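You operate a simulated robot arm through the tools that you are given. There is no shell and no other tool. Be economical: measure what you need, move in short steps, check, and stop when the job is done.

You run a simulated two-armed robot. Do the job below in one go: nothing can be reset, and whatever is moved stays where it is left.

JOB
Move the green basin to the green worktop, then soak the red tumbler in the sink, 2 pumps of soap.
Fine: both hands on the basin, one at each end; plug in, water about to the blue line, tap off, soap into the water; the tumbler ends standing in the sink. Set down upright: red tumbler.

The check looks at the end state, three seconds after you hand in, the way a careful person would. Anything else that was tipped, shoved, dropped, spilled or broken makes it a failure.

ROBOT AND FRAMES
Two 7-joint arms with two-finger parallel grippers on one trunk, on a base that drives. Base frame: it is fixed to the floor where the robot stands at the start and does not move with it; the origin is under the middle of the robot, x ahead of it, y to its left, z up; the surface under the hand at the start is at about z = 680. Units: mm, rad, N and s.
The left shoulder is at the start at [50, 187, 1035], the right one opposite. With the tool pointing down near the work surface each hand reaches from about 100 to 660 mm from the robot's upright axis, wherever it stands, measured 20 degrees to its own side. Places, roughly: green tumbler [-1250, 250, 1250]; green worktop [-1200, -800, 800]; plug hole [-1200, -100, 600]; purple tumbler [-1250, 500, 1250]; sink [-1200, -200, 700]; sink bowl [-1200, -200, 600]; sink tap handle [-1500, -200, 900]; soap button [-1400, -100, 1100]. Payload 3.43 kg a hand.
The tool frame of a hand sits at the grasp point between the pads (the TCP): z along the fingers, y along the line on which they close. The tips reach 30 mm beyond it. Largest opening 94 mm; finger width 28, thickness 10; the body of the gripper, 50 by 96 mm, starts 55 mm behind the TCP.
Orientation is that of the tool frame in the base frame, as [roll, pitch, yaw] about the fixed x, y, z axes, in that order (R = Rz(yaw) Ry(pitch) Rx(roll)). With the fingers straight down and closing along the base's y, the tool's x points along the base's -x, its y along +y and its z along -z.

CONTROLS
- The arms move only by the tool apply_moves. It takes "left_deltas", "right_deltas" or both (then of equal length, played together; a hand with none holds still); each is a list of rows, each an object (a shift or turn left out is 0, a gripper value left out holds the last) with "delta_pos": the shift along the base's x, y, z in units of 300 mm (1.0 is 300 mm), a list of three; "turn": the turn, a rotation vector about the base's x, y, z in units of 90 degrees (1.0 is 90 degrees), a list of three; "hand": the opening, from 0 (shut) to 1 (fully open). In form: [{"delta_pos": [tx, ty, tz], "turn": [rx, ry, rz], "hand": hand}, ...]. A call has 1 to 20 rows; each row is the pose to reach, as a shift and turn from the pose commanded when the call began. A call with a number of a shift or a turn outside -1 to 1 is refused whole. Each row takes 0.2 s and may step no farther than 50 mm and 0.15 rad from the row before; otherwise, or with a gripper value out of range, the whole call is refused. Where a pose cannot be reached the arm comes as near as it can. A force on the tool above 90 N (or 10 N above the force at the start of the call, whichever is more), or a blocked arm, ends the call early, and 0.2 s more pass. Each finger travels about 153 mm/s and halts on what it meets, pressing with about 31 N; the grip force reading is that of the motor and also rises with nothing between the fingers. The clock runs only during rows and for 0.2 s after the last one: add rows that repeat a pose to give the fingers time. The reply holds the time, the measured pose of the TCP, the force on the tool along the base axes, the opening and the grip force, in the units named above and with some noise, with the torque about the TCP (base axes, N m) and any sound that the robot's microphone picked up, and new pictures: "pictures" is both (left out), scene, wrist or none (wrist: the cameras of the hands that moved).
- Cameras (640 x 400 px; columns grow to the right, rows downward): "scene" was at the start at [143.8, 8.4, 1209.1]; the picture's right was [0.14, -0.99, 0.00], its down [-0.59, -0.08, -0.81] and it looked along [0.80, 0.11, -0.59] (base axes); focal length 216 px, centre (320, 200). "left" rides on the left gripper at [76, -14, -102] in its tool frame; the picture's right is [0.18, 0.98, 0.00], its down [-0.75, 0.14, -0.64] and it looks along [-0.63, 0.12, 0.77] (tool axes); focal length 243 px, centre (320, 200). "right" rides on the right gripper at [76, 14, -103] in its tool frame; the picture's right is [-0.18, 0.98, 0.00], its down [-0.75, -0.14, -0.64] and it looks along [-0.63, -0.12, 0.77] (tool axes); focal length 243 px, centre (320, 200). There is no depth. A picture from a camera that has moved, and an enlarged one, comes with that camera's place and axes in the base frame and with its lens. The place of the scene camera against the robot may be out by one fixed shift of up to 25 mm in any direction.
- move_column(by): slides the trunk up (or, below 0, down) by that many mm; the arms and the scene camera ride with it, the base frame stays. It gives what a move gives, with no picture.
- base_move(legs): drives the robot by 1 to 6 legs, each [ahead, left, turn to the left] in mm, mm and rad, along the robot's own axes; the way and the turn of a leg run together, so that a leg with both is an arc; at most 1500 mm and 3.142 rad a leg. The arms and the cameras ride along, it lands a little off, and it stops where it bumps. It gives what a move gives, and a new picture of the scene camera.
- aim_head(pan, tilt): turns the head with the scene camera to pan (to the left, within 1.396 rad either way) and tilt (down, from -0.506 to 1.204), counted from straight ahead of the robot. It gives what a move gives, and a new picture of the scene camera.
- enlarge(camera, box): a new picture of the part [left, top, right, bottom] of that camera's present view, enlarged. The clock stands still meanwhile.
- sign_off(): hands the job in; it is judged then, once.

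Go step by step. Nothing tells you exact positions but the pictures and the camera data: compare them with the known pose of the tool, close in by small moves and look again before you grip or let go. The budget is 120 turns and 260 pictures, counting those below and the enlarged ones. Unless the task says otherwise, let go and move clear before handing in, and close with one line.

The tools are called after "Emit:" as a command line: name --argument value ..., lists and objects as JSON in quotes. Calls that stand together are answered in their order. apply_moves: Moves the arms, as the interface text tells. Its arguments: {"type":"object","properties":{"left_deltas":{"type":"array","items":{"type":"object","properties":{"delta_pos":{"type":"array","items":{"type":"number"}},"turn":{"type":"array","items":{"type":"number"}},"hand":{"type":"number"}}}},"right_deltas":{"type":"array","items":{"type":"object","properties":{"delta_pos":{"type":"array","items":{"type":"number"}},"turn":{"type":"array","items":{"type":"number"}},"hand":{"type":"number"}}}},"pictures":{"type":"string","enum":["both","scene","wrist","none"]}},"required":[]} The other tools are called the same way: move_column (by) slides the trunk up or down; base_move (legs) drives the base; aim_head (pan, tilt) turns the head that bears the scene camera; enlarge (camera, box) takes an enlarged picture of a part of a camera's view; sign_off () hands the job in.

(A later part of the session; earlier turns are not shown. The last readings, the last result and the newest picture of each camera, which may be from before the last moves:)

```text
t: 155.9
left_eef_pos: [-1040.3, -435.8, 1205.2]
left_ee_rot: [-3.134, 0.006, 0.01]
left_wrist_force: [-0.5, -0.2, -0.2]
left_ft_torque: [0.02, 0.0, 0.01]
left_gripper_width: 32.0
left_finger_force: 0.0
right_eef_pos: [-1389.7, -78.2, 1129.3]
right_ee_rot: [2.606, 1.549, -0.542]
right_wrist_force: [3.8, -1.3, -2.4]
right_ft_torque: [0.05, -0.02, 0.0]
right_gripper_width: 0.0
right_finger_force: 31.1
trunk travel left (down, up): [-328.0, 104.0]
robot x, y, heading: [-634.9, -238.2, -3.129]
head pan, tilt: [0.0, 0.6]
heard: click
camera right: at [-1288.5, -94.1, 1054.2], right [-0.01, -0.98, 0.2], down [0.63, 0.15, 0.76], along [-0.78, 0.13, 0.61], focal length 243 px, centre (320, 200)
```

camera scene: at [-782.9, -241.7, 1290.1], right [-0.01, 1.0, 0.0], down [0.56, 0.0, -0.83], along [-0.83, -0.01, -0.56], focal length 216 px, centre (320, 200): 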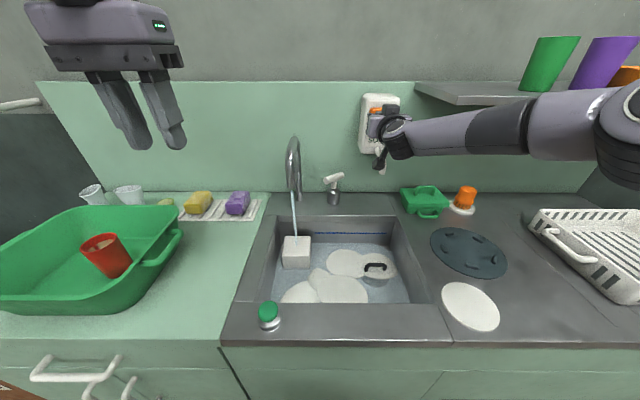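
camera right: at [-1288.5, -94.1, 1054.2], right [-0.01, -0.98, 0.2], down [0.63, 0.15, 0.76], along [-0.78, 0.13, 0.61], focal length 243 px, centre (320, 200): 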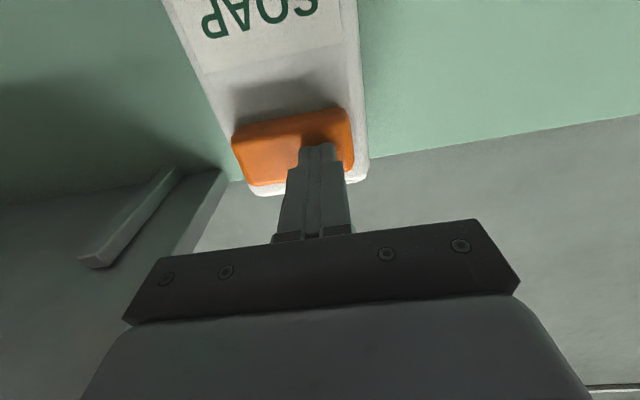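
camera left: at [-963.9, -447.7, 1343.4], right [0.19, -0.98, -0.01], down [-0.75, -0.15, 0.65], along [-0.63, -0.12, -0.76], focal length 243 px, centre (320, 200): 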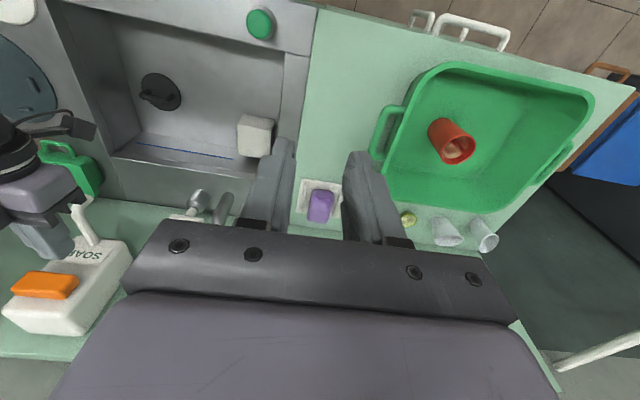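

Second click, so the soap is done. I'll go back to the tap's left end and check the level.

Emit:
apply_moves --right_deltas '[{"delta_pos": [0.12, 0, 0]}, {"delta_pos": [0.25, 0, 0]}, {"delta_pos": [0.3, -0.12, 0]}, {"delta_pos": [0.3, -0.25, 0]}, {"delta_pos": [0.3, -0.38, 0]}, {"delta_pos": [0.3, -0.485, 0]}, {"delta_pos": [0.3, -0.485, 0]}]' --pictures "none"

Emit:
move_column --by -230

Emit:
enlarge --camera "scene" --box '[200, 100, 500, 290]'

Emit:
enlarge --camera "right" --box '[0, 0, 640, 400]'

```text
t: 157.5
left_eef_pos: [-1039.5, -435.1, 1206.2]
left_ee_rot: [-3.132, 0.005, 0.01]
left_wrist_force: [0.0, -0.9, 0.0]
left_ft_torque: [0.0, -0.04, 0.02]
left_gripper_width: 32.0
left_finger_force: 0.1
right_eef_pos: [-1301.9, -223.7, 1128.2]
right_ee_rot: [2.568, 1.548, -0.584]
right_wrist_force: [0.1, 0.7, -0.1]
right_ft_torque: [0.0, 0.05, 0.0]
right_gripper_width: 0.0
right_finger_force: 30.5
trunk travel left (down, up): [-328.0, 104.0]
robot x, y, heading: [-638.5, -235.9, -3.133]
head pan, tilt: [0.0, 0.6]
```

```text
t: 159.9
left_eef_pos: [-1041.5, -435.7, 975.1]
left_ee_rot: [-3.134, 0.004, 0.01]
left_wrist_force: [0.9, 0.6, -0.6]
left_ft_torque: [-0.02, 0.03, 0.0]
left_gripper_width: 32.1
left_finger_force: 0.1
right_eef_pos: [-1300.7, -224.0, 897.9]
right_ee_rot: [2.563, 1.549, -0.585]
right_wrist_force: [0.0, 0.4, 1.0]
right_ft_torque: [0.0, 0.0, 0.03]
right_gripper_width: 0.0
right_finger_force: 30.7
trunk travel left (down, up): [-98.0, 334.0]
robot x, y, heading: [-638.3, -236.0, -3.138]
head pan, tilt: [0.0, 0.6]
```

```text
2.11 times, centred on (350, 195) of scene
camera zoom: at [-783.1, -241.8, 1060.1], right [-0.01, 1.0, 0.0], down [0.56, 0.0, -0.83], along [-0.83, -0.01, -0.56], focal length 456 px, centre (257, 210)
```

zoom: 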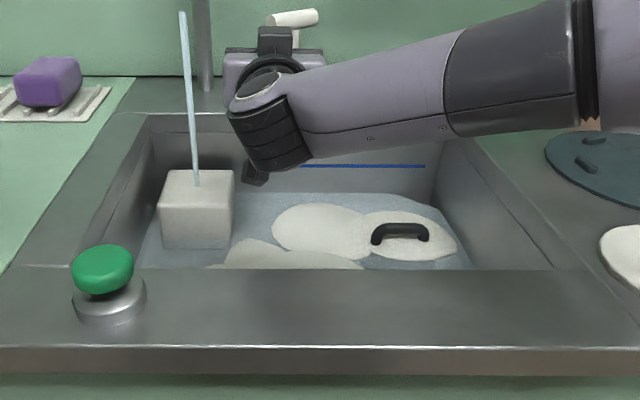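

```text
1.00 times, centred on (320, 200) of right (not enlarged: the box is as wide or as high as the picture)
camera zoom: at [-1199.1, -239.5, 823.2], right [-0.01, -0.98, 0.2], down [0.63, 0.15, 0.76], along [-0.78, 0.13, 0.61], focal length 243 px, centre (320, 200)
```

zoom: 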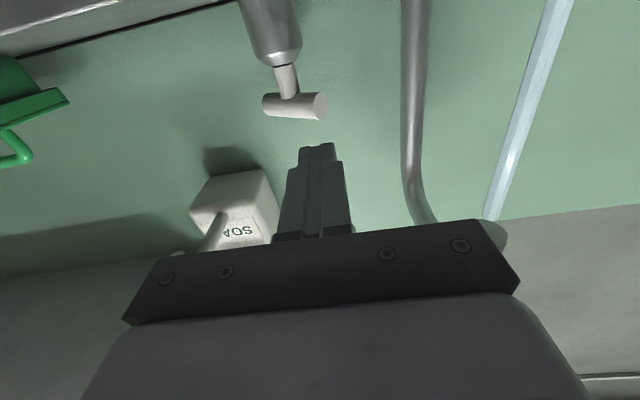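

The level still has a good way to go, so I'll hold and wait.

Emit:
apply_moves --right_deltas '[{"hand": 0}, {"hand": 0}, {"hand": 0}, {"hand": 0}, {"hand": 0}, {"hand": 0}, {"hand": 0}, {"hand": 0}, {"hand": 0}, {"hand": 0}, {"hand": 0}, {"hand": 0}, {"hand": 0}, {"hand": 0}, {"hand": 0}, {"hand": 0}, {"hand": 0}, {"hand": 0}, {"hand": 0}, {"hand": 0}]' --pictures "none"

Emit:
apply_moves --right_deltas '[{"hand": 0}, {"hand": 0}, {"hand": 0}, {"hand": 0}, {"hand": 0}, {"hand": 0}, {"hand": 0}, {"hand": 0}, {"hand": 0}, {"hand": 0}, {"hand": 0}, {"hand": 0}, {"hand": 0}, {"hand": 0}, {"hand": 0}, {"hand": 0}, {"hand": 0}, {"hand": 0}, {"hand": 0}, {"hand": 0}]' --pictures "none"

Emit:
apply_moves --right_deltas '[{"hand": 0}, {"hand": 0}, {"hand": 0}, {"hand": 0}, {"hand": 0}, {"hand": 0}, {"hand": 0}, {"hand": 0}, {"hand": 0}, {"hand": 0}, {"hand": 0}, {"hand": 0}, {"hand": 0}, {"hand": 0}, {"hand": 0}, {"hand": 0}, {"hand": 0}, {"hand": 0}, {"hand": 0}, {"hand": 0}]' --pictures "none"

Emit:
apply_moves --right_deltas '[{"hand": 0}, {"hand": 0}, {"hand": 0}, {"hand": 0}, {"hand": 0}, {"hand": 0}, {"hand": 0}, {"hand": 0}, {"hand": 0}, {"hand": 0}, {"hand": 0}, {"hand": 0}, {"hand": 0}, {"hand": 0}, {"hand": 0}, {"hand": 0}, {"hand": 0}, {"hand": 0}, {"hand": 0}, {"hand": 0}]' --pictures "none"

Emit:
enlarge --camera "scene" --box '[200, 100, 500, 290]'

```text
t: 164.1
left_eef_pos: [-1039.7, -436.5, 975.2]
left_ee_rot: [-3.133, 0.005, 0.011]
left_wrist_force: [0.4, -0.6, -0.9]
left_ft_torque: [0.02, 0.0, 0.0]
left_gripper_width: 32.0
left_finger_force: 0.0
right_eef_pos: [-1302.2, -224.4, 898.6]
right_ee_rot: [2.568, 1.548, -0.581]
right_wrist_force: [0.1, 0.9, -0.2]
right_ft_torque: [0.01, -0.01, -0.03]
right_gripper_width: 0.0
right_finger_force: 31.1
trunk travel left (down, up): [-98.0, 334.0]
robot x, y, heading: [-635.3, -233.0, -3.13]
head pan, tilt: [0.0, 0.6]
```

```text
t: 168.3
left_eef_pos: [-1040.7, -437.2, 975.7]
left_ee_rot: [-3.132, 0.004, 0.011]
left_wrist_force: [0.2, -0.6, 0.5]
left_ft_torque: [-0.01, 0.03, -0.06]
left_gripper_width: 32.1
left_finger_force: 0.1
right_eef_pos: [-1301.1, -223.7, 898.3]
right_ee_rot: [2.569, 1.547, -0.581]
right_wrist_force: [0.2, -0.6, 0.1]
right_ft_torque: [0.0, 0.03, 0.01]
right_gripper_width: 0.1
right_finger_force: 31.3
trunk travel left (down, up): [-98.0, 334.0]
robot x, y, heading: [-636.7, -237.4, -3.134]
head pan, tilt: [0.0, 0.6]
```

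```text
t: 172.5
left_eef_pos: [-1040.2, -437.7, 975.2]
left_ee_rot: [-3.132, 0.005, 0.01]
left_wrist_force: [-0.4, 0.0, 0.0]
left_ft_torque: [0.01, 0.01, 0.0]
left_gripper_width: 32.0
left_finger_force: 0.1
right_eef_pos: [-1301.0, -223.2, 897.9]
right_ee_rot: [2.57, 1.55, -0.581]
right_wrist_force: [-1.1, 0.3, 0.0]
right_ft_torque: [0.01, -0.03, 0.01]
right_gripper_width: 0.0
right_finger_force: 30.9
trunk travel left (down, up): [-98.0, 334.0]
robot x, y, heading: [-632.3, -236.4, -3.135]
head pan, tilt: [0.0, 0.6]
```

```text
t: 176.7
left_eef_pos: [-1039.6, -436.2, 976.6]
left_ee_rot: [-3.133, 0.006, 0.01]
left_wrist_force: [-0.8, -0.2, -0.3]
left_ft_torque: [-0.01, -0.01, 0.06]
left_gripper_width: 32.2
left_finger_force: 0.0
right_eef_pos: [-1300.7, -224.2, 898.1]
right_ee_rot: [2.57, 1.547, -0.58]
right_wrist_force: [-0.3, 0.6, -0.2]
right_ft_torque: [0.04, 0.01, 0.0]
right_gripper_width: 0.0
right_finger_force: 31.5
trunk travel left (down, up): [-98.0, 334.0]
robot x, y, heading: [-634.5, -240.3, -3.135]
head pan, tilt: [0.0, 0.6]
```

```text
2.11 times, centred on (350, 195) of scene
camera zoom: at [-783.2, -241.8, 1060.0], right [-0.01, 1.0, 0.0], down [0.56, 0.0, -0.83], along [-0.83, -0.01, -0.56], focal length 456 px, centre (257, 210)
```

zoom: 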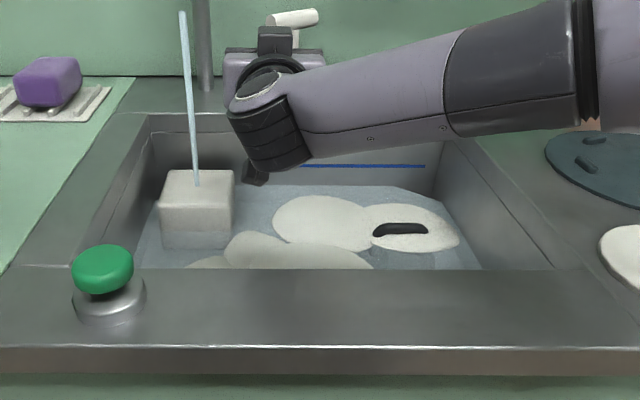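

Emit:
apply_moves --right_deltas '[{"hand": 0}, {"hand": 0}, {"hand": 0}, {"hand": 0}, {"hand": 0}, {"hand": 0}, {"hand": 0}, {"hand": 0}, {"hand": 0}, {"hand": 0}, {"hand": 0}, {"hand": 0}, {"hand": 0}, {"hand": 0}, {"hand": 0}, {"hand": 0}, {"hand": 0}, {"hand": 0}, {"hand": 0}, {"hand": 0}]' --pictures "none"

Emit:
apply_moves --right_deltas '[{"hand": 0}, {"hand": 0}, {"hand": 0}, {"hand": 0}, {"hand": 0}, {"hand": 0}, {"hand": 0}, {"hand": 0}, {"hand": 0}, {"hand": 0}, {"hand": 0}, {"hand": 0}, {"hand": 0}, {"hand": 0}, {"hand": 0}, {"hand": 0}, {"hand": 0}, {"hand": 0}, {"hand": 0}, {"hand": 0}]' --pictures "none"

Emit:
apply_moves --right_deltas '[{"hand": 0}, {"hand": 0}, {"hand": 0}, {"hand": 0}, {"hand": 0}, {"hand": 0}, {"hand": 0}, {"hand": 0}, {"hand": 0}, {"hand": 0}, {"hand": 0}, {"hand": 0}, {"hand": 0}, {"hand": 0}, {"hand": 0}, {"hand": 0}, {"hand": 0}, {"hand": 0}, {"hand": 0}, {"hand": 0}]' --pictures "none"

Emit:
apply_moves --right_deltas '[{"hand": 0}, {"hand": 0}, {"hand": 0}, {"hand": 0}, {"hand": 0}, {"hand": 0}, {"hand": 0}, {"hand": 0}, {"hand": 0}, {"hand": 0}, {"hand": 0}, {"hand": 0}, {"hand": 0}, {"hand": 0}, {"hand": 0}, {"hand": 0}, {"hand": 0}, {"hand": 0}, {"hand": 0}, {"hand": 0}]' --pictures "none"

Emit:
apply_moves --right_deltas '[{"hand": 0}, {"hand": 0}, {"hand": 0}, {"hand": 0}, {"hand": 0}, {"hand": 0}, {"hand": 0}, {"hand": 0}, {"hand": 0}, {"hand": 0}, {"hand": 0}, {"hand": 0}, {"hand": 0}, {"hand": 0}, {"hand": 0}, {"hand": 0}, {"hand": 0}, {"hand": 0}, {"hand": 0}, {"hand": 0}]' --pictures "none"

Emit:
apply_moves --right_deltas '[{"hand": 0}, {"hand": 0}, {"hand": 0}, {"hand": 0}, {"hand": 0}, {"hand": 0}, {"hand": 0}, {"hand": 0}, {"hand": 0}, {"hand": 0}, {"hand": 0}, {"hand": 0}, {"hand": 0}, {"hand": 0}, {"hand": 0}, {"hand": 0}, {"hand": 0}, {"hand": 0}, {"hand": 0}, {"hand": 0}]' --pictures "none"

Emit:
apply_moves --right_deltas '[{"hand": 0}, {"hand": 0}, {"hand": 0}, {"hand": 0}, {"hand": 0}, {"hand": 0}, {"hand": 0}, {"hand": 0}, {"hand": 0}, {"hand": 0}, {"hand": 0}, {"hand": 0}, {"hand": 0}, {"hand": 0}, {"hand": 0}, {"hand": 0}, {"hand": 0}, {"hand": 0}, {"hand": 0}, {"hand": 0}]' --pictures "none"

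Emit:
enlarge --camera "scene" --box '[200, 100, 500, 290]'

```text
t: 180.9
left_eef_pos: [-1039.9, -435.4, 974.5]
left_ee_rot: [-3.134, 0.005, 0.011]
left_wrist_force: [0.4, 0.4, 0.2]
left_ft_torque: [0.0, 0.0, 0.01]
left_gripper_width: 32.1
left_finger_force: 0.0
right_eef_pos: [-1302.4, -222.7, 899.4]
right_ee_rot: [2.569, 1.548, -0.579]
right_wrist_force: [-0.6, -0.5, 0.7]
right_ft_torque: [0.0, -0.01, 0.01]
right_gripper_width: 0.0
right_finger_force: 31.1
trunk travel left (down, up): [-98.0, 334.0]
robot x, y, heading: [-637.6, -242.4, -3.138]
head pan, tilt: [0.0, 0.6]
```

```text
t: 185.1
left_eef_pos: [-1040.7, -437.3, 975.4]
left_ee_rot: [-3.133, 0.006, 0.01]
left_wrist_force: [0.7, -0.2, -0.6]
left_ft_torque: [0.02, 0.0, -0.01]
left_gripper_width: 31.9
left_finger_force: 0.0
right_eef_pos: [-1300.9, -224.0, 899.0]
right_ee_rot: [2.569, 1.549, -0.579]
right_wrist_force: [0.1, -0.8, -0.2]
right_ft_torque: [-0.03, 0.0, -0.04]
right_gripper_width: 0.2
right_finger_force: 31.0
trunk travel left (down, up): [-98.0, 334.0]
robot x, y, heading: [-630.8, -235.0, -3.132]
head pan, tilt: [0.0, 0.6]
```

```text
t: 189.3
left_eef_pos: [-1040.0, -436.3, 976.0]
left_ee_rot: [-3.133, 0.005, 0.011]
left_wrist_force: [-0.5, 0.3, -0.7]
left_ft_torque: [0.0, 0.02, -0.01]
left_gripper_width: 32.1
left_finger_force: 0.1
right_eef_pos: [-1301.3, -223.8, 898.4]
right_ee_rot: [2.57, 1.546, -0.582]
right_wrist_force: [-0.5, 0.4, -0.1]
right_ft_torque: [-0.03, -0.03, -0.01]
right_gripper_width: 0.1
right_finger_force: 31.1
trunk travel left (down, up): [-98.0, 334.0]
robot x, y, heading: [-637.8, -238.5, -3.136]
head pan, tilt: [0.0, 0.6]
```

```text
t: 193.5
left_eef_pos: [-1039.3, -436.7, 975.5]
left_ee_rot: [-3.132, 0.004, 0.011]
left_wrist_force: [0.4, 0.6, 0.6]
left_ft_torque: [-0.01, 0.03, -0.01]
left_gripper_width: 31.9
left_finger_force: 0.1
right_eef_pos: [-1301.3, -223.4, 898.3]
right_ee_rot: [2.569, 1.549, -0.581]
right_wrist_force: [0.2, 0.1, -0.6]
right_ft_torque: [0.02, 0.0, -0.01]
right_gripper_width: 0.0
right_finger_force: 31.1
trunk travel left (down, up): [-98.0, 334.0]
robot x, y, heading: [-633.8, -237.8, -3.137]
head pan, tilt: [0.0, 0.6]
```

```text
t: 197.7
left_eef_pos: [-1039.9, -436.6, 973.6]
left_ee_rot: [-3.132, 0.006, 0.01]
left_wrist_force: [0.5, 0.0, 0.7]
left_ft_torque: [0.02, 0.0, 0.01]
left_gripper_width: 32.0
left_finger_force: 0.2
right_eef_pos: [-1301.4, -223.4, 897.5]
right_ee_rot: [2.567, 1.548, -0.58]
right_wrist_force: [0.1, 0.5, 0.6]
right_ft_torque: [0.04, -0.01, 0.04]
right_gripper_width: 0.0
right_finger_force: 31.1
trunk travel left (down, up): [-98.0, 334.0]
robot x, y, heading: [-637.6, -232.6, -3.133]
head pan, tilt: [0.0, 0.6]
```

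```text
t: 201.9
left_eef_pos: [-1040.6, -436.1, 976.5]
left_ee_rot: [-3.132, 0.006, 0.012]
left_wrist_force: [0.3, -0.4, 0.9]
left_ft_torque: [-0.02, -0.05, -0.03]
left_gripper_width: 31.8
left_finger_force: 0.1
right_eef_pos: [-1302.1, -222.9, 898.7]
right_ee_rot: [2.568, 1.548, -0.582]
right_wrist_force: [0.7, 0.4, 0.1]
right_ft_torque: [-0.01, 0.02, 0.01]
right_gripper_width: 0.0
right_finger_force: 30.9
trunk travel left (down, up): [-98.0, 334.0]
robot x, y, heading: [-634.8, -233.0, -3.137]
head pan, tilt: [0.0, 0.6]
```

```text
t: 206.1
left_eef_pos: [-1039.8, -435.2, 975.7]
left_ee_rot: [-3.132, 0.006, 0.011]
left_wrist_force: [-0.5, -0.3, 0.0]
left_ft_torque: [-0.03, 0.04, -0.01]
left_gripper_width: 32.1
left_finger_force: 0.0
right_eef_pos: [-1301.8, -223.7, 897.6]
right_ee_rot: [2.568, 1.548, -0.582]
right_wrist_force: [0.1, -0.4, 0.5]
right_ft_torque: [-0.01, 0.0, 0.01]
right_gripper_width: 0.4
right_finger_force: 30.9
trunk travel left (down, up): [-98.0, 334.0]
robot x, y, heading: [-635.1, -235.6, -3.134]
head pan, tilt: [0.0, 0.6]
```

```text
2.11 times, centred on (350, 195) of scene
camera zoom: at [-783.2, -241.8, 1060.0], right [-0.01, 1.0, 0.0], down [0.56, 0.0, -0.83], along [-0.83, -0.01, -0.56], focal length 456 px, centre (257, 210)
```

zoom: 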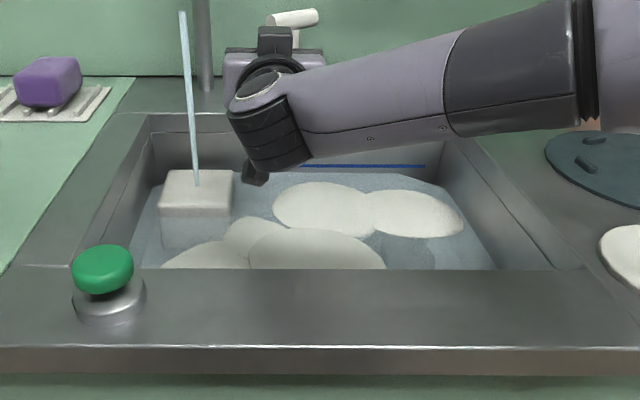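

Emit:
apply_moves --right_deltas '[{"hand": 0}, {"hand": 0}, {"hand": 0}, {"hand": 0}, {"hand": 0}, {"hand": 0}, {"hand": 0}, {"hand": 0}, {"hand": 0}, {"hand": 0}, {"hand": 0}, {"hand": 0}, {"hand": 0}, {"hand": 0}, {"hand": 0}, {"hand": 0}, {"hand": 0}, {"hand": 0}, {"hand": 0}, {"hand": 0}]' --pictures "none"

Emit:
apply_moves --right_deltas '[{"hand": 0}, {"hand": 0}, {"hand": 0}, {"hand": 0}, {"hand": 0}, {"hand": 0}, {"hand": 0}, {"hand": 0}, {"hand": 0}, {"hand": 0}, {"hand": 0}, {"hand": 0}, {"hand": 0}, {"hand": 0}, {"hand": 0}, {"hand": 0}, {"hand": 0}, {"hand": 0}, {"hand": 0}, {"hand": 0}]' --pictures "none"

Emit:
apply_moves --right_deltas '[{"hand": 0}, {"hand": 0}, {"hand": 0}, {"hand": 0}, {"hand": 0}, {"hand": 0}, {"hand": 0}, {"hand": 0}, {"hand": 0}, {"hand": 0}, {"hand": 0}, {"hand": 0}]' --pictures "none"

Emit:
enlarge --camera "scene" --box '[300, 150, 440, 240]'

```text
t: 210.3
left_eef_pos: [-1040.6, -435.4, 975.5]
left_ee_rot: [-3.134, 0.003, 0.009]
left_wrist_force: [0.4, 0.1, -0.2]
left_ft_torque: [-0.01, -0.03, -0.03]
left_gripper_width: 32.0
left_finger_force: 0.0
right_eef_pos: [-1302.3, -223.7, 898.4]
right_ee_rot: [2.567, 1.548, -0.58]
right_wrist_force: [-0.6, 0.1, -0.1]
right_ft_torque: [0.02, -0.01, 0.0]
right_gripper_width: 0.1
right_finger_force: 31.0
trunk travel left (down, up): [-98.0, 334.0]
robot x, y, heading: [-638.1, -234.2, -3.136]
head pan, tilt: [0.0, 0.6]
```

```text
t: 214.5
left_eef_pos: [-1040.0, -436.3, 975.4]
left_ee_rot: [-3.133, 0.006, 0.011]
left_wrist_force: [-1.1, 0.1, -0.1]
left_ft_torque: [0.01, 0.02, 0.01]
left_gripper_width: 31.9
left_finger_force: 0.0
right_eef_pos: [-1301.5, -223.7, 898.4]
right_ee_rot: [2.566, 1.548, -0.581]
right_wrist_force: [-0.3, 0.0, -0.6]
right_ft_torque: [-0.01, 0.0, -0.02]
right_gripper_width: 0.0
right_finger_force: 31.2
trunk travel left (down, up): [-98.0, 334.0]
robot x, y, heading: [-634.7, -238.6, -3.137]
head pan, tilt: [0.0, 0.6]
```

```text
t: 217.1
left_eef_pos: [-1039.6, -436.1, 975.6]
left_ee_rot: [-3.133, 0.005, 0.01]
left_wrist_force: [0.4, 0.7, 0.0]
left_ft_torque: [-0.01, 0.03, -0.01]
left_gripper_width: 32.1
left_finger_force: 0.2
right_eef_pos: [-1301.3, -224.5, 897.7]
right_ee_rot: [2.566, 1.549, -0.582]
right_wrist_force: [0.7, 0.0, 0.4]
right_ft_torque: [-0.02, -0.02, 0.0]
right_gripper_width: 0.0
right_finger_force: 31.0
trunk travel left (down, up): [-98.0, 334.0]
robot x, y, heading: [-634.3, -239.8, -3.137]
head pan, tilt: [0.0, 0.6]
```

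```text
4.44 times, centred on (370, 195) of scene
camera zoom: at [-783.2, -241.8, 1060.0], right [-0.01, 1.0, 0.0], down [0.56, 0.0, -0.83], along [-0.83, -0.01, -0.56], focal length 962 px, centre (98, 222)
```

zoom: 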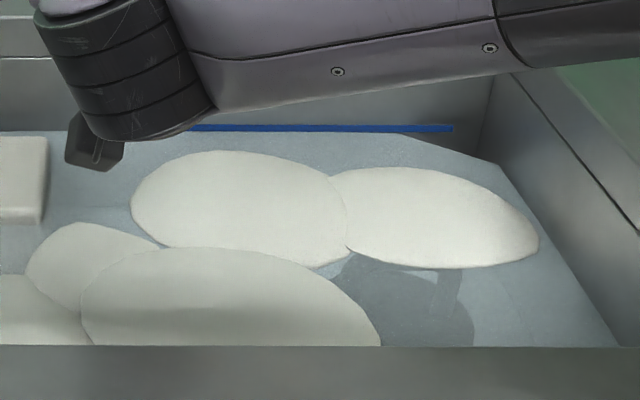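

The level is at the blue line. Closing now: I'll push the handle's left end back.

Emit:
apply_moves --right_deltas '[{"delta_pos": [-0.15, 0, 0]}, {"delta_pos": [-0.28, 0, 0]}, {"delta_pos": [-0.36, 0, 0]}, {"delta_pos": [-0.395, 0, 0]}, {"delta_pos": [-0.4, 0, 0]}]'

```text
t: 218.3
left_eef_pos: [-1039.2, -436.9, 976.0]
left_ee_rot: [-3.134, 0.006, 0.01]
left_wrist_force: [0.3, -0.3, -0.6]
left_ft_torque: [0.01, -0.01, -0.02]
left_gripper_width: 32.1
left_finger_force: 0.0
right_eef_pos: [-1411.8, -222.9, 898.2]
right_ee_rot: [2.573, 1.547, -0.579]
right_wrist_force: [-0.2, -0.2, 0.5]
right_ft_torque: [0.0, 0.01, 0.0]
right_gripper_width: 0.1
right_finger_force: 30.3
right hand out of reach, approached as far as the arm can: row 4, 5
trunk travel left (down, up): [-98.0, 334.0]
robot x, y, heading: [-636.3, -239.3, -3.138]
head pan, tilt: [0.0, 0.6]
camera scene: at [-783.2, -241.7, 1060.1], right [-0.01, 1.0, 0.0], down [0.56, 0.0, -0.83], along [-0.83, -0.01, -0.56], focal length 216 px, centre (320, 200)
camera right: at [-1309.3, -238.6, 823.4], right [-0.01, -0.98, 0.2], down [0.63, 0.14, 0.76], along [-0.78, 0.13, 0.61], focal length 243 px, centre (320, 200)
```

scene: 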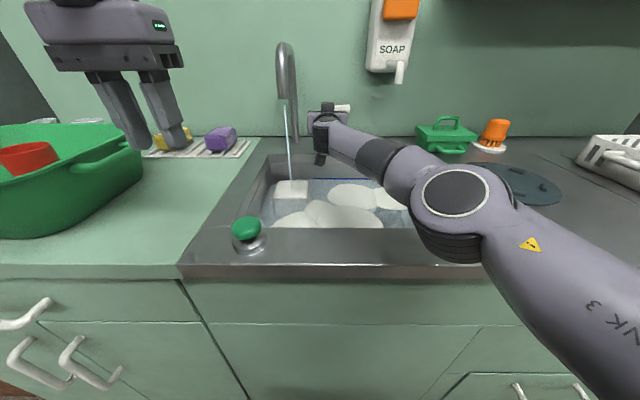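
right: 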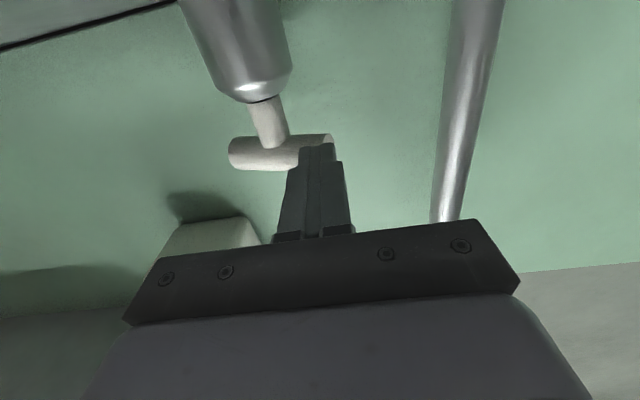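

The arm is at its reach limit with a thin stream left, so I'll nudge the base forward to finish closing.

Emit:
base_move --legs '[[12, 0, 0]]'

Emit:
enlarge --camera "right" --box '[160, 40, 480, 240]'

```text
t: 219.0
left_eef_pos: [-1052.3, -435.7, 975.5]
left_ee_rot: [-3.134, 0.006, 0.01]
left_wrist_force: [0.8, 0.3, 0.1]
left_ft_torque: [-0.03, -0.01, 0.03]
left_gripper_width: 31.9
left_finger_force: 0.2
right_eef_pos: [-1424.4, -223.0, 897.7]
right_ee_rot: [2.551, 1.549, -0.598]
right_wrist_force: [0.3, 0.0, 0.2]
right_ft_torque: [-0.02, 0.01, 0.02]
right_gripper_width: 0.0
right_finger_force: 30.8
trunk travel left (down, up): [-98.0, 334.0]
robot x, y, heading: [-647.4, -235.8, -3.136]
head pan, tilt: [0.0, 0.6]
camera scene: at [-795.0, -241.8, 1060.0], right [-0.01, 1.0, 0.0], down [0.56, 0.0, -0.83], along [-0.83, -0.01, -0.56], focal length 216 px, centre (320, 200)
```

scene: 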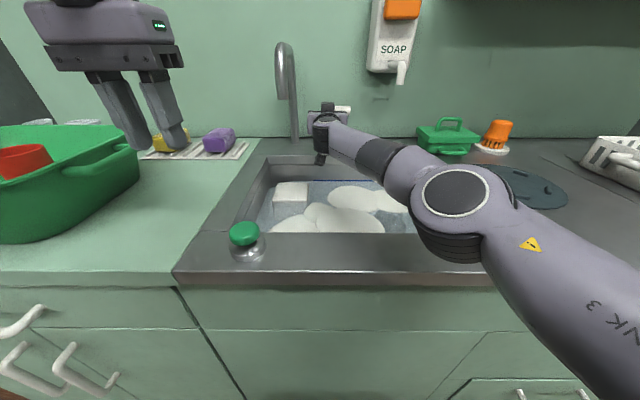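

```text
2.00 times, centred on (320, 140) of right
camera zoom: at [-1321.1, -238.7, 823.5], right [-0.01, -0.98, 0.2], down [0.63, 0.14, 0.76], along [-0.78, 0.13, 0.61], focal length 485 px, centre (320, 320)
```

zoom: 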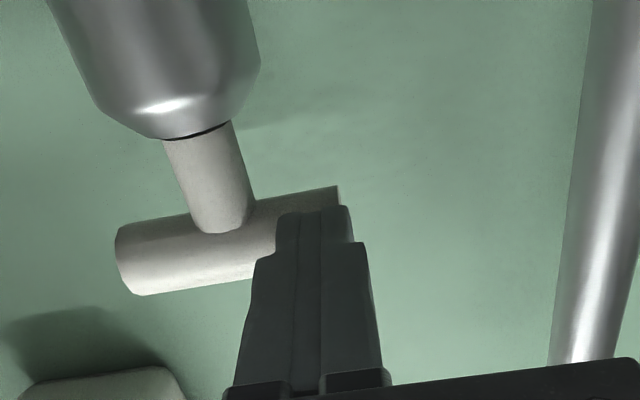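

The stream has stopped. I'll retract and verify the tap and the level.

Emit:
apply_moves --right_deltas '[{"delta_pos": [0.15, 0, 0]}, {"delta_pos": [0.3, 0, 0]}, {"delta_pos": [0.42, 0.08, 0]}, {"delta_pos": [0.42, 0.18, 0.05]}, {"delta_pos": [0.42, 0.22, 0.05]}]' --pictures "none"

Emit:
move_column --by 200

Emit:
enlarge --camera "scene" --box '[180, 100, 500, 300]'

```text
t: 220.2
left_eef_pos: [-1052.0, -435.7, 975.2]
left_ee_rot: [-3.133, 0.004, 0.011]
left_wrist_force: [-0.1, -0.4, -0.1]
left_ft_torque: [0.04, -0.02, -0.02]
left_gripper_width: 32.0
left_finger_force: 0.0
right_eef_pos: [-1298.9, -155.9, 914.5]
right_ee_rot: [2.519, 1.548, -0.632]
right_wrist_force: [-0.7, 0.5, 0.8]
right_ft_torque: [-0.02, -0.01, 0.06]
right_gripper_width: 0.0
right_finger_force: 31.4
trunk travel left (down, up): [-98.0, 334.0]
robot x, y, heading: [-647.0, -235.1, -3.138]
head pan, tilt: [0.0, 0.6]
```

```text
t: 222.4
left_eef_pos: [-1051.6, -437.2, 1176.0]
left_ee_rot: [-3.132, 0.007, 0.009]
left_wrist_force: [0.4, 0.4, 0.0]
left_ft_torque: [-0.03, 0.0, 0.01]
left_gripper_width: 31.9
left_finger_force: 0.1
right_eef_pos: [-1298.8, -156.3, 1113.8]
right_ee_rot: [2.558, 1.548, -0.591]
right_wrist_force: [-0.3, 0.8, -0.6]
right_ft_torque: [0.02, 0.0, 0.04]
right_gripper_width: 0.2
right_finger_force: 30.7
trunk travel left (down, up): [-298.0, 134.0]
robot x, y, heading: [-648.8, -234.5, -3.138]
head pan, tilt: [0.0, 0.6]
```

```text
2.00 times, centred on (340, 200) of scene
camera zoom: at [-795.1, -241.8, 1260.0], right [-0.01, 1.0, 0.0], down [0.56, 0.0, -0.83], along [-0.82, -0.01, -0.57], focal length 433 px, centre (280, 200)
```

zoom: 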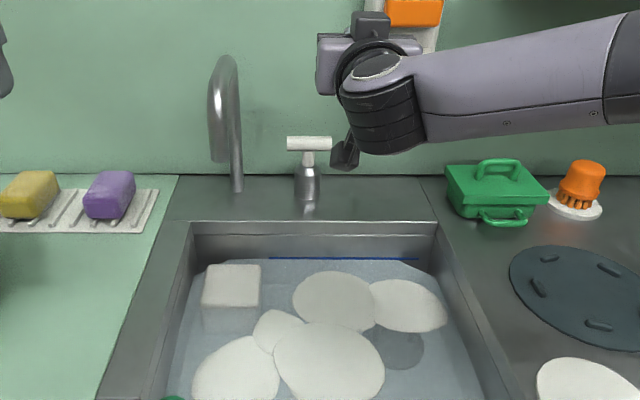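

The tap is off, the water is at the line and suds are in. Now the tumbler: I'll back off a little and drive left so the left hand can reach it in the basin.

Emit:
base_move --legs '[[-50, 0, 0], [0, 310, 0]]'

Emit:
aim_head --pan 0.3 --tilt 0.75

Emit:
enlarge --camera "left" --box '[0, 0, 640, 400]'

```text
t: 226.2
left_eef_pos: [-1001.9, -742.5, 1175.4]
left_ee_rot: [-3.133, 0.005, 0.006]
left_wrist_force: [0.1, 0.9, 1.0]
left_ft_torque: [-0.04, -0.02, 0.01]
left_gripper_width: 32.1
left_finger_force: 0.1
right_eef_pos: [-1247.1, -460.2, 1112.3]
right_ee_rot: [2.556, 1.549, -0.6]
right_wrist_force: [0.1, -0.2, -1.1]
right_ft_torque: [0.0, -0.02, 0.0]
right_gripper_width: 0.1
right_finger_force: 30.7
trunk travel left (down, up): [-298.0, 134.0]
robot x, y, heading: [-598.0, -543.8, 3.146]
head pan, tilt: [0.0, 0.6]
camera scene: at [-743.9, -549.4, 1260.0], right [0.0, 1.0, 0.0], down [0.56, 0.0, -0.83], along [-0.83, 0.0, -0.56], focal length 216 px, centre (320, 200)
```

scene: 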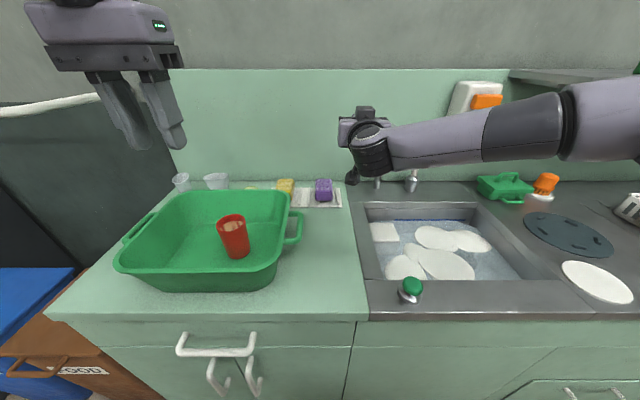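

```text
t: 227.0
left_eef_pos: [-1002.2, -743.2, 1175.4]
left_ee_rot: [-3.133, 0.004, 0.005]
left_wrist_force: [-0.8, 0.4, -0.2]
left_ft_torque: [0.05, 0.02, 0.02]
left_gripper_width: 32.1
left_finger_force: 0.0
right_eef_pos: [-1247.3, -459.1, 1112.8]
right_ee_rot: [2.551, 1.547, -0.605]
right_wrist_force: [0.0, -0.7, -0.3]
right_ft_torque: [0.0, -0.04, 0.02]
right_gripper_width: 0.1
right_finger_force: 31.2
trunk travel left (down, up): [-298.0, 134.0]
robot x, y, heading: [-595.5, -545.7, 3.143]
head pan, tilt: [0.3, 0.75]
camera scene: at [-734.7, -573.7, 1247.2], right [-0.29, 0.96, 0.0], down [0.65, 0.2, -0.73], along [-0.7, -0.22, -0.68], focal length 216 px, centre (320, 200)
```

scene: 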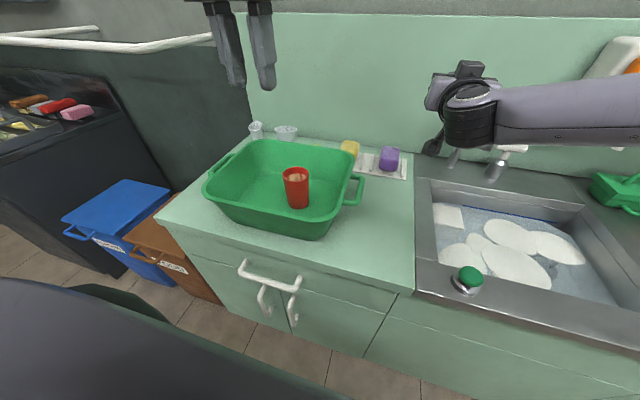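

```text
1.00 times, centred on (320, 200) of left (not enlarged: the box is as wide or as high as the picture)
camera zoom: at [-927.0, -729.0, 1277.8], right [0.19, -0.98, -0.01], down [-0.75, -0.15, 0.65], along [-0.63, -0.11, -0.76], focal length 243 px, centre (320, 200)
```

zoom: 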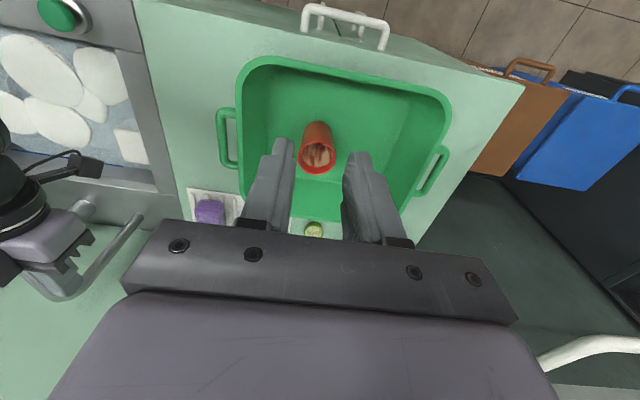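

The tumbler rim is at about [-1128, -756, 920]. I'll bring the left hand over it, fully open.

Emit:
apply_moves --left_deltas '[{"delta_pos": [-0.1, -0.01, -0.05], "hand": 1.0}, {"delta_pos": [-0.2, -0.02, -0.1], "hand": 1.0}, {"delta_pos": [-0.3, -0.03, -0.2]}, {"delta_pos": [-0.4, -0.043, -0.3]}, {"delta_pos": [-0.42, -0.043, -0.4]}, {"delta_pos": [-0.42, -0.043, -0.4]}]'

```text
t: 228.4
left_eef_pos: [-1111.3, -769.0, 1049.9]
left_ee_rot: [-3.132, 0.007, 0.003]
left_wrist_force: [0.4, 0.6, 0.2]
left_ft_torque: [-0.01, -0.02, 0.03]
left_gripper_width: 93.9
left_finger_force: 0.0
left hand out of reach, approached as far as the arm can: row 2, 3, 4, 5, 6
right_eef_pos: [-1246.6, -461.2, 1113.7]
right_ee_rot: [2.542, 1.548, -0.615]
right_wrist_force: [0.6, 0.8, 0.2]
right_ft_torque: [0.01, -0.01, 0.0]
right_gripper_width: 0.2
right_finger_force: 30.9
trunk travel left (down, up): [-298.0, 134.0]
robot x, y, heading: [-596.4, -548.1, 3.141]
head pan, tilt: [0.3, 0.75]
camera scene: at [-734.5, -573.7, 1247.2], right [-0.3, 0.96, 0.0], down [0.65, 0.2, -0.73], along [-0.7, -0.22, -0.68], focal length 216 px, centre (320, 200)
camera left: at [-1036.1, -755.7, 1152.0], right [0.19, -0.98, -0.01], down [-0.75, -0.15, 0.65], along [-0.64, -0.11, -0.76], focal length 243 px, centre (320, 200)
```

scene: 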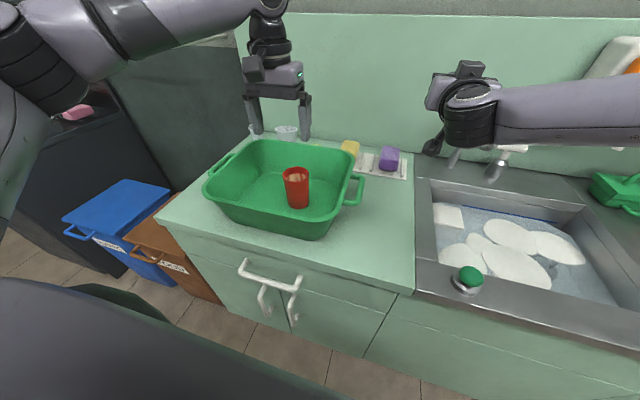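
left: 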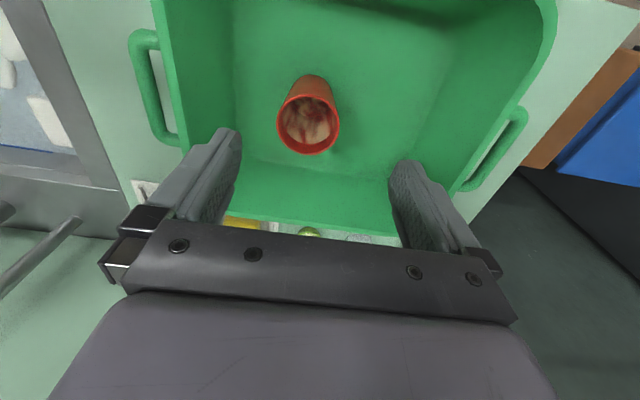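

The left arm is at its inward limit, so I'll do the last 20 mm with the base, then lower with the trunk.

Emit:
base_move --legs '[[18, -11, 0]]'

Emit:
move_column --by -90

Emit:
enlarge --camera "left" --box '[0, 0, 640, 400]'

```text
t: 229.2
left_eef_pos: [-1128.9, -757.5, 1050.0]
left_ee_rot: [-3.131, 0.006, 0.005]
left_wrist_force: [-0.5, 1.2, 1.4]
left_ft_torque: [-0.05, 0.0, 0.02]
left_gripper_width: 94.2
left_finger_force: 0.0
right_eef_pos: [-1265.9, -448.7, 1113.3]
right_ee_rot: [2.556, 1.549, -0.6]
right_wrist_force: [0.5, -0.4, -1.1]
right_ft_torque: [-0.03, 0.04, -0.01]
right_gripper_width: 0.0
right_finger_force: 30.8
trunk travel left (down, up): [-298.0, 134.0]
robot x, y, heading: [-611.2, -536.1, 3.141]
head pan, tilt: [0.3, 0.75]
camera scene: at [-753.2, -562.5, 1247.1], right [-0.3, 0.96, 0.0], down [0.65, 0.2, -0.73], along [-0.7, -0.22, -0.68], focal length 216 px, centre (320, 200)
```

scene: 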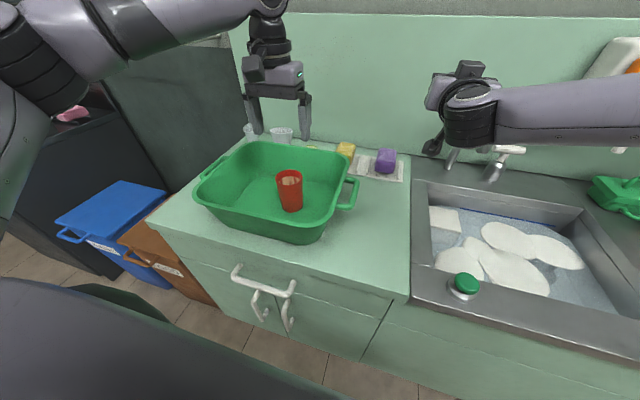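

```text
t: 230.5
left_eef_pos: [-1129.0, -758.7, 961.0]
left_ee_rot: [-3.13, 0.007, 0.005]
left_wrist_force: [-0.6, 0.3, 0.1]
left_ft_torque: [0.06, -0.02, -0.03]
left_gripper_width: 94.0
left_finger_force: 0.1
right_eef_pos: [-1265.9, -448.6, 1023.8]
right_ee_rot: [2.544, 1.547, -0.612]
right_wrist_force: [-0.6, -0.4, 0.6]
right_ft_torque: [-0.02, 0.03, 0.01]
right_gripper_width: 0.0
right_finger_force: 31.4
trunk travel left (down, up): [-208.0, 224.0]
robot x, y, heading: [-613.7, -535.6, 3.137]
head pan, tilt: [0.3, 0.75]
```

```text
1.00 times, centred on (320, 200) of left (not enlarged: the box is as wide or as high as the picture)
camera zoom: at [-1053.9, -745.0, 1062.4], right [0.19, -0.98, -0.01], down [-0.75, -0.15, 0.65], along [-0.64, -0.11, -0.76], focal length 243 px, centre (320, 200)
```

zoom: 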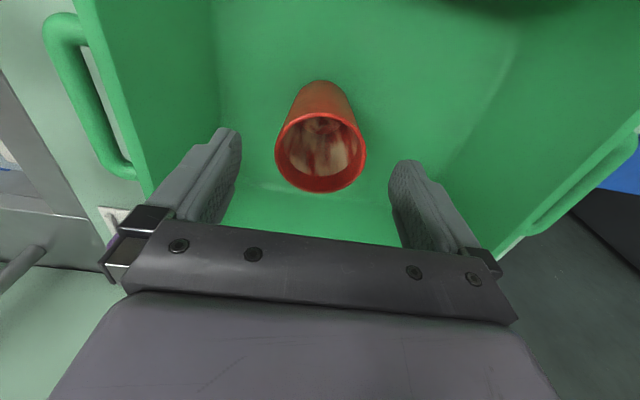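

Emit:
base_move --legs '[[8, 0, 0]]'

Emit:
move_column --by -45

Emit:
enlarge --camera "left" --box '[160, 60, 480, 260]'

Emit:
enlarge --camera "scene" --box '[180, 60, 400, 260]'

```text
t: 231.2
left_eef_pos: [-1137.2, -757.6, 960.5]
left_ee_rot: [-3.13, 0.008, 0.006]
left_wrist_force: [-0.1, 0.7, 0.2]
left_ft_torque: [-0.03, 0.0, 0.01]
left_gripper_width: 93.9
left_finger_force: 0.2
right_eef_pos: [-1275.2, -449.5, 1023.4]
right_ee_rot: [2.56, 1.548, -0.596]
right_wrist_force: [-0.4, 0.5, 0.1]
right_ft_torque: [0.01, 0.03, 0.03]
right_gripper_width: 0.2
right_finger_force: 31.0
trunk travel left (down, up): [-208.0, 224.0]
robot x, y, heading: [-621.6, -533.1, 3.145]
head pan, tilt: [0.3, 0.75]
camera scene: at [-760.7, -562.9, 1157.1], right [-0.3, 0.96, 0.0], down [0.65, 0.2, -0.73], along [-0.7, -0.22, -0.68], focal length 216 px, centre (320, 200)
```

scene: 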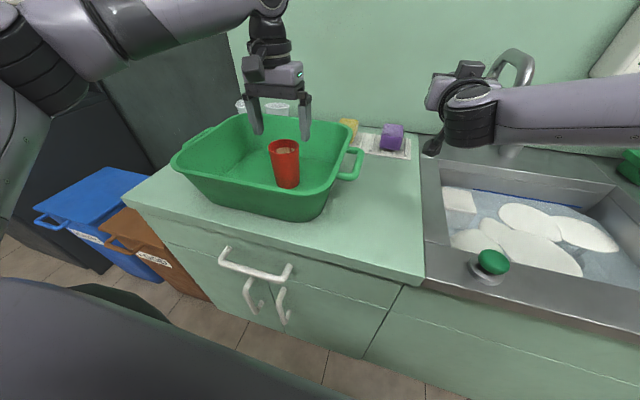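

```text
t: 232.1
left_eef_pos: [-1137.5, -758.0, 915.4]
left_ee_rot: [-3.131, 0.008, 0.008]
left_wrist_force: [0.1, 0.1, 0.2]
left_ft_torque: [0.0, 0.02, 0.0]
left_gripper_width: 94.1
left_finger_force: 0.2
right_eef_pos: [-1272.4, -448.9, 978.0]
right_ee_rot: [2.546, 1.548, -0.611]
right_wrist_force: [0.6, 0.1, -0.6]
right_ft_torque: [0.01, 0.0, -0.03]
right_gripper_width: 0.0
right_finger_force: 31.5
trunk travel left (down, up): [-163.0, 269.0]
robot x, y, heading: [-622.1, -532.4, 3.143]
head pan, tilt: [0.3, 0.75]
```

```text
2.00 times, centred on (320, 160) of left
camera zoom: at [-1061.9, -745.0, 1017.3], right [0.19, -0.98, -0.01], down [-0.75, -0.15, 0.65], along [-0.64, -0.11, -0.76], focal length 485 px, centre (320, 280)
```

zoom: 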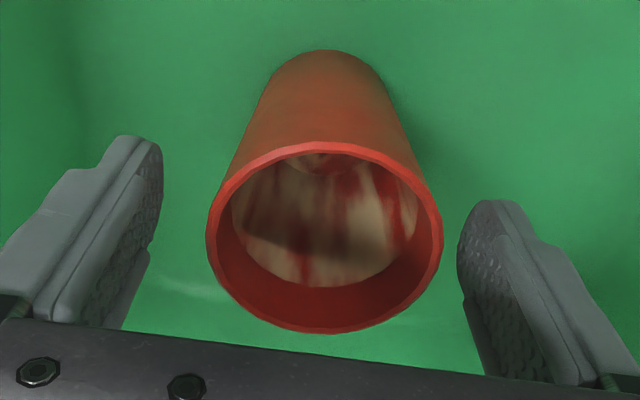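

```text
2.00 times, centred on (290, 160) of scene
camera zoom: at [-760.4, -562.8, 1112.2], right [-0.3, 0.96, 0.0], down [0.65, 0.2, -0.73], along [-0.7, -0.22, -0.68], focal length 433 px, centre (380, 280)
```

zoom: 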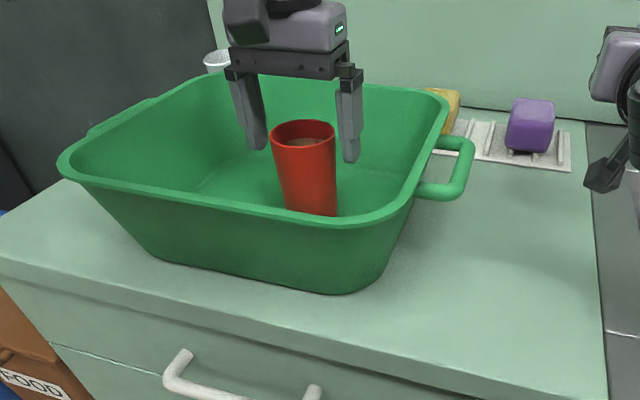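

The tumbler sits well between the fingers. I'll lower 40 mm and grip.

Emit:
move_column --by -42

Emit:
apply_moves --left_deltas '[{"hand": 0.8}, {"hand": 0.7}, {"hand": 0.6}, {"hand": 0.5}, {"hand": 0.5}]'

```text
t: 232.9
left_eef_pos: [-1136.9, -758.2, 872.3]
left_ee_rot: [-3.129, 0.007, 0.004]
left_wrist_force: [-0.2, 0.0, -0.4]
left_ft_torque: [-0.01, 0.02, 0.03]
left_gripper_width: 94.1
left_finger_force: 0.2
right_eef_pos: [-1273.0, -449.4, 937.7]
right_ee_rot: [2.546, 1.549, -0.61]
right_wrist_force: [0.4, 0.0, -0.2]
right_ft_torque: [0.01, 0.02, 0.03]
right_gripper_width: 0.3
right_finger_force: 30.8
trunk travel left (down, up): [-121.0, 311.0]
robot x, y, heading: [-624.3, -534.6, 3.14]
head pan, tilt: [0.3, 0.75]
```

```text
t: 234.1
left_eef_pos: [-1137.9, -758.6, 872.2]
left_ee_rot: [-3.132, 0.007, 0.004]
left_wrist_force: [0.0, 0.8, 0.9]
left_ft_torque: [0.01, 0.02, 0.01]
left_gripper_width: 67.6
left_finger_force: 31.1
right_eef_pos: [-1273.0, -447.8, 936.2]
right_ee_rot: [2.553, 1.548, -0.603]
right_wrist_force: [-0.2, -0.1, 0.1]
right_ft_torque: [-0.02, 0.0, -0.02]
right_gripper_width: 0.4
right_finger_force: 30.5
trunk travel left (down, up): [-121.0, 311.0]
robot x, y, heading: [-623.6, -533.8, 3.146]
head pan, tilt: [0.3, 0.75]
camera scene: at [-760.5, -562.9, 1070.2], right [-0.3, 0.96, 0.0], down [0.65, 0.2, -0.73], along [-0.7, -0.22, -0.68], focal length 216 px, centre (320, 200)
camera left: at [-1062.0, -745.0, 975.3], right [0.19, -0.98, -0.01], down [-0.75, -0.15, 0.65], along [-0.64, -0.11, -0.76], focal length 243 px, centre (320, 200)
```

scene: 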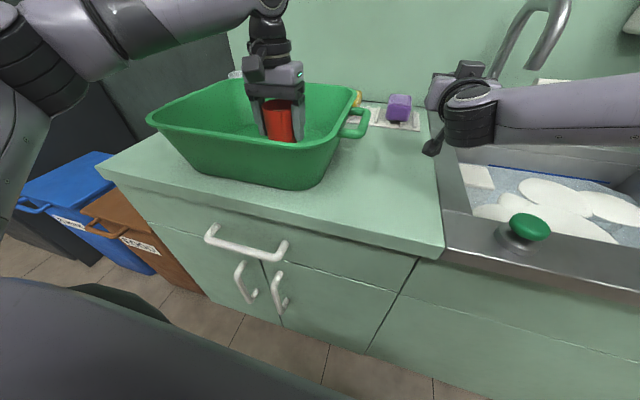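
left: 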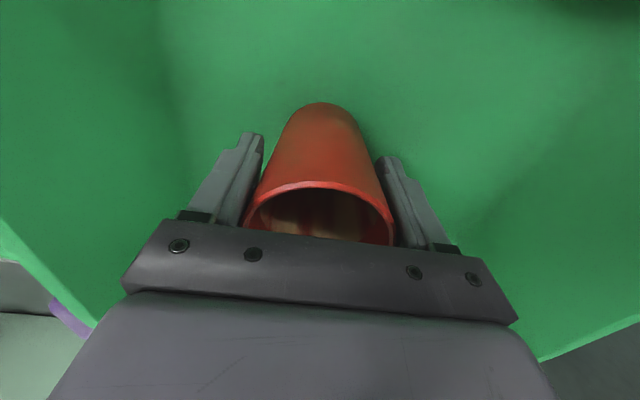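

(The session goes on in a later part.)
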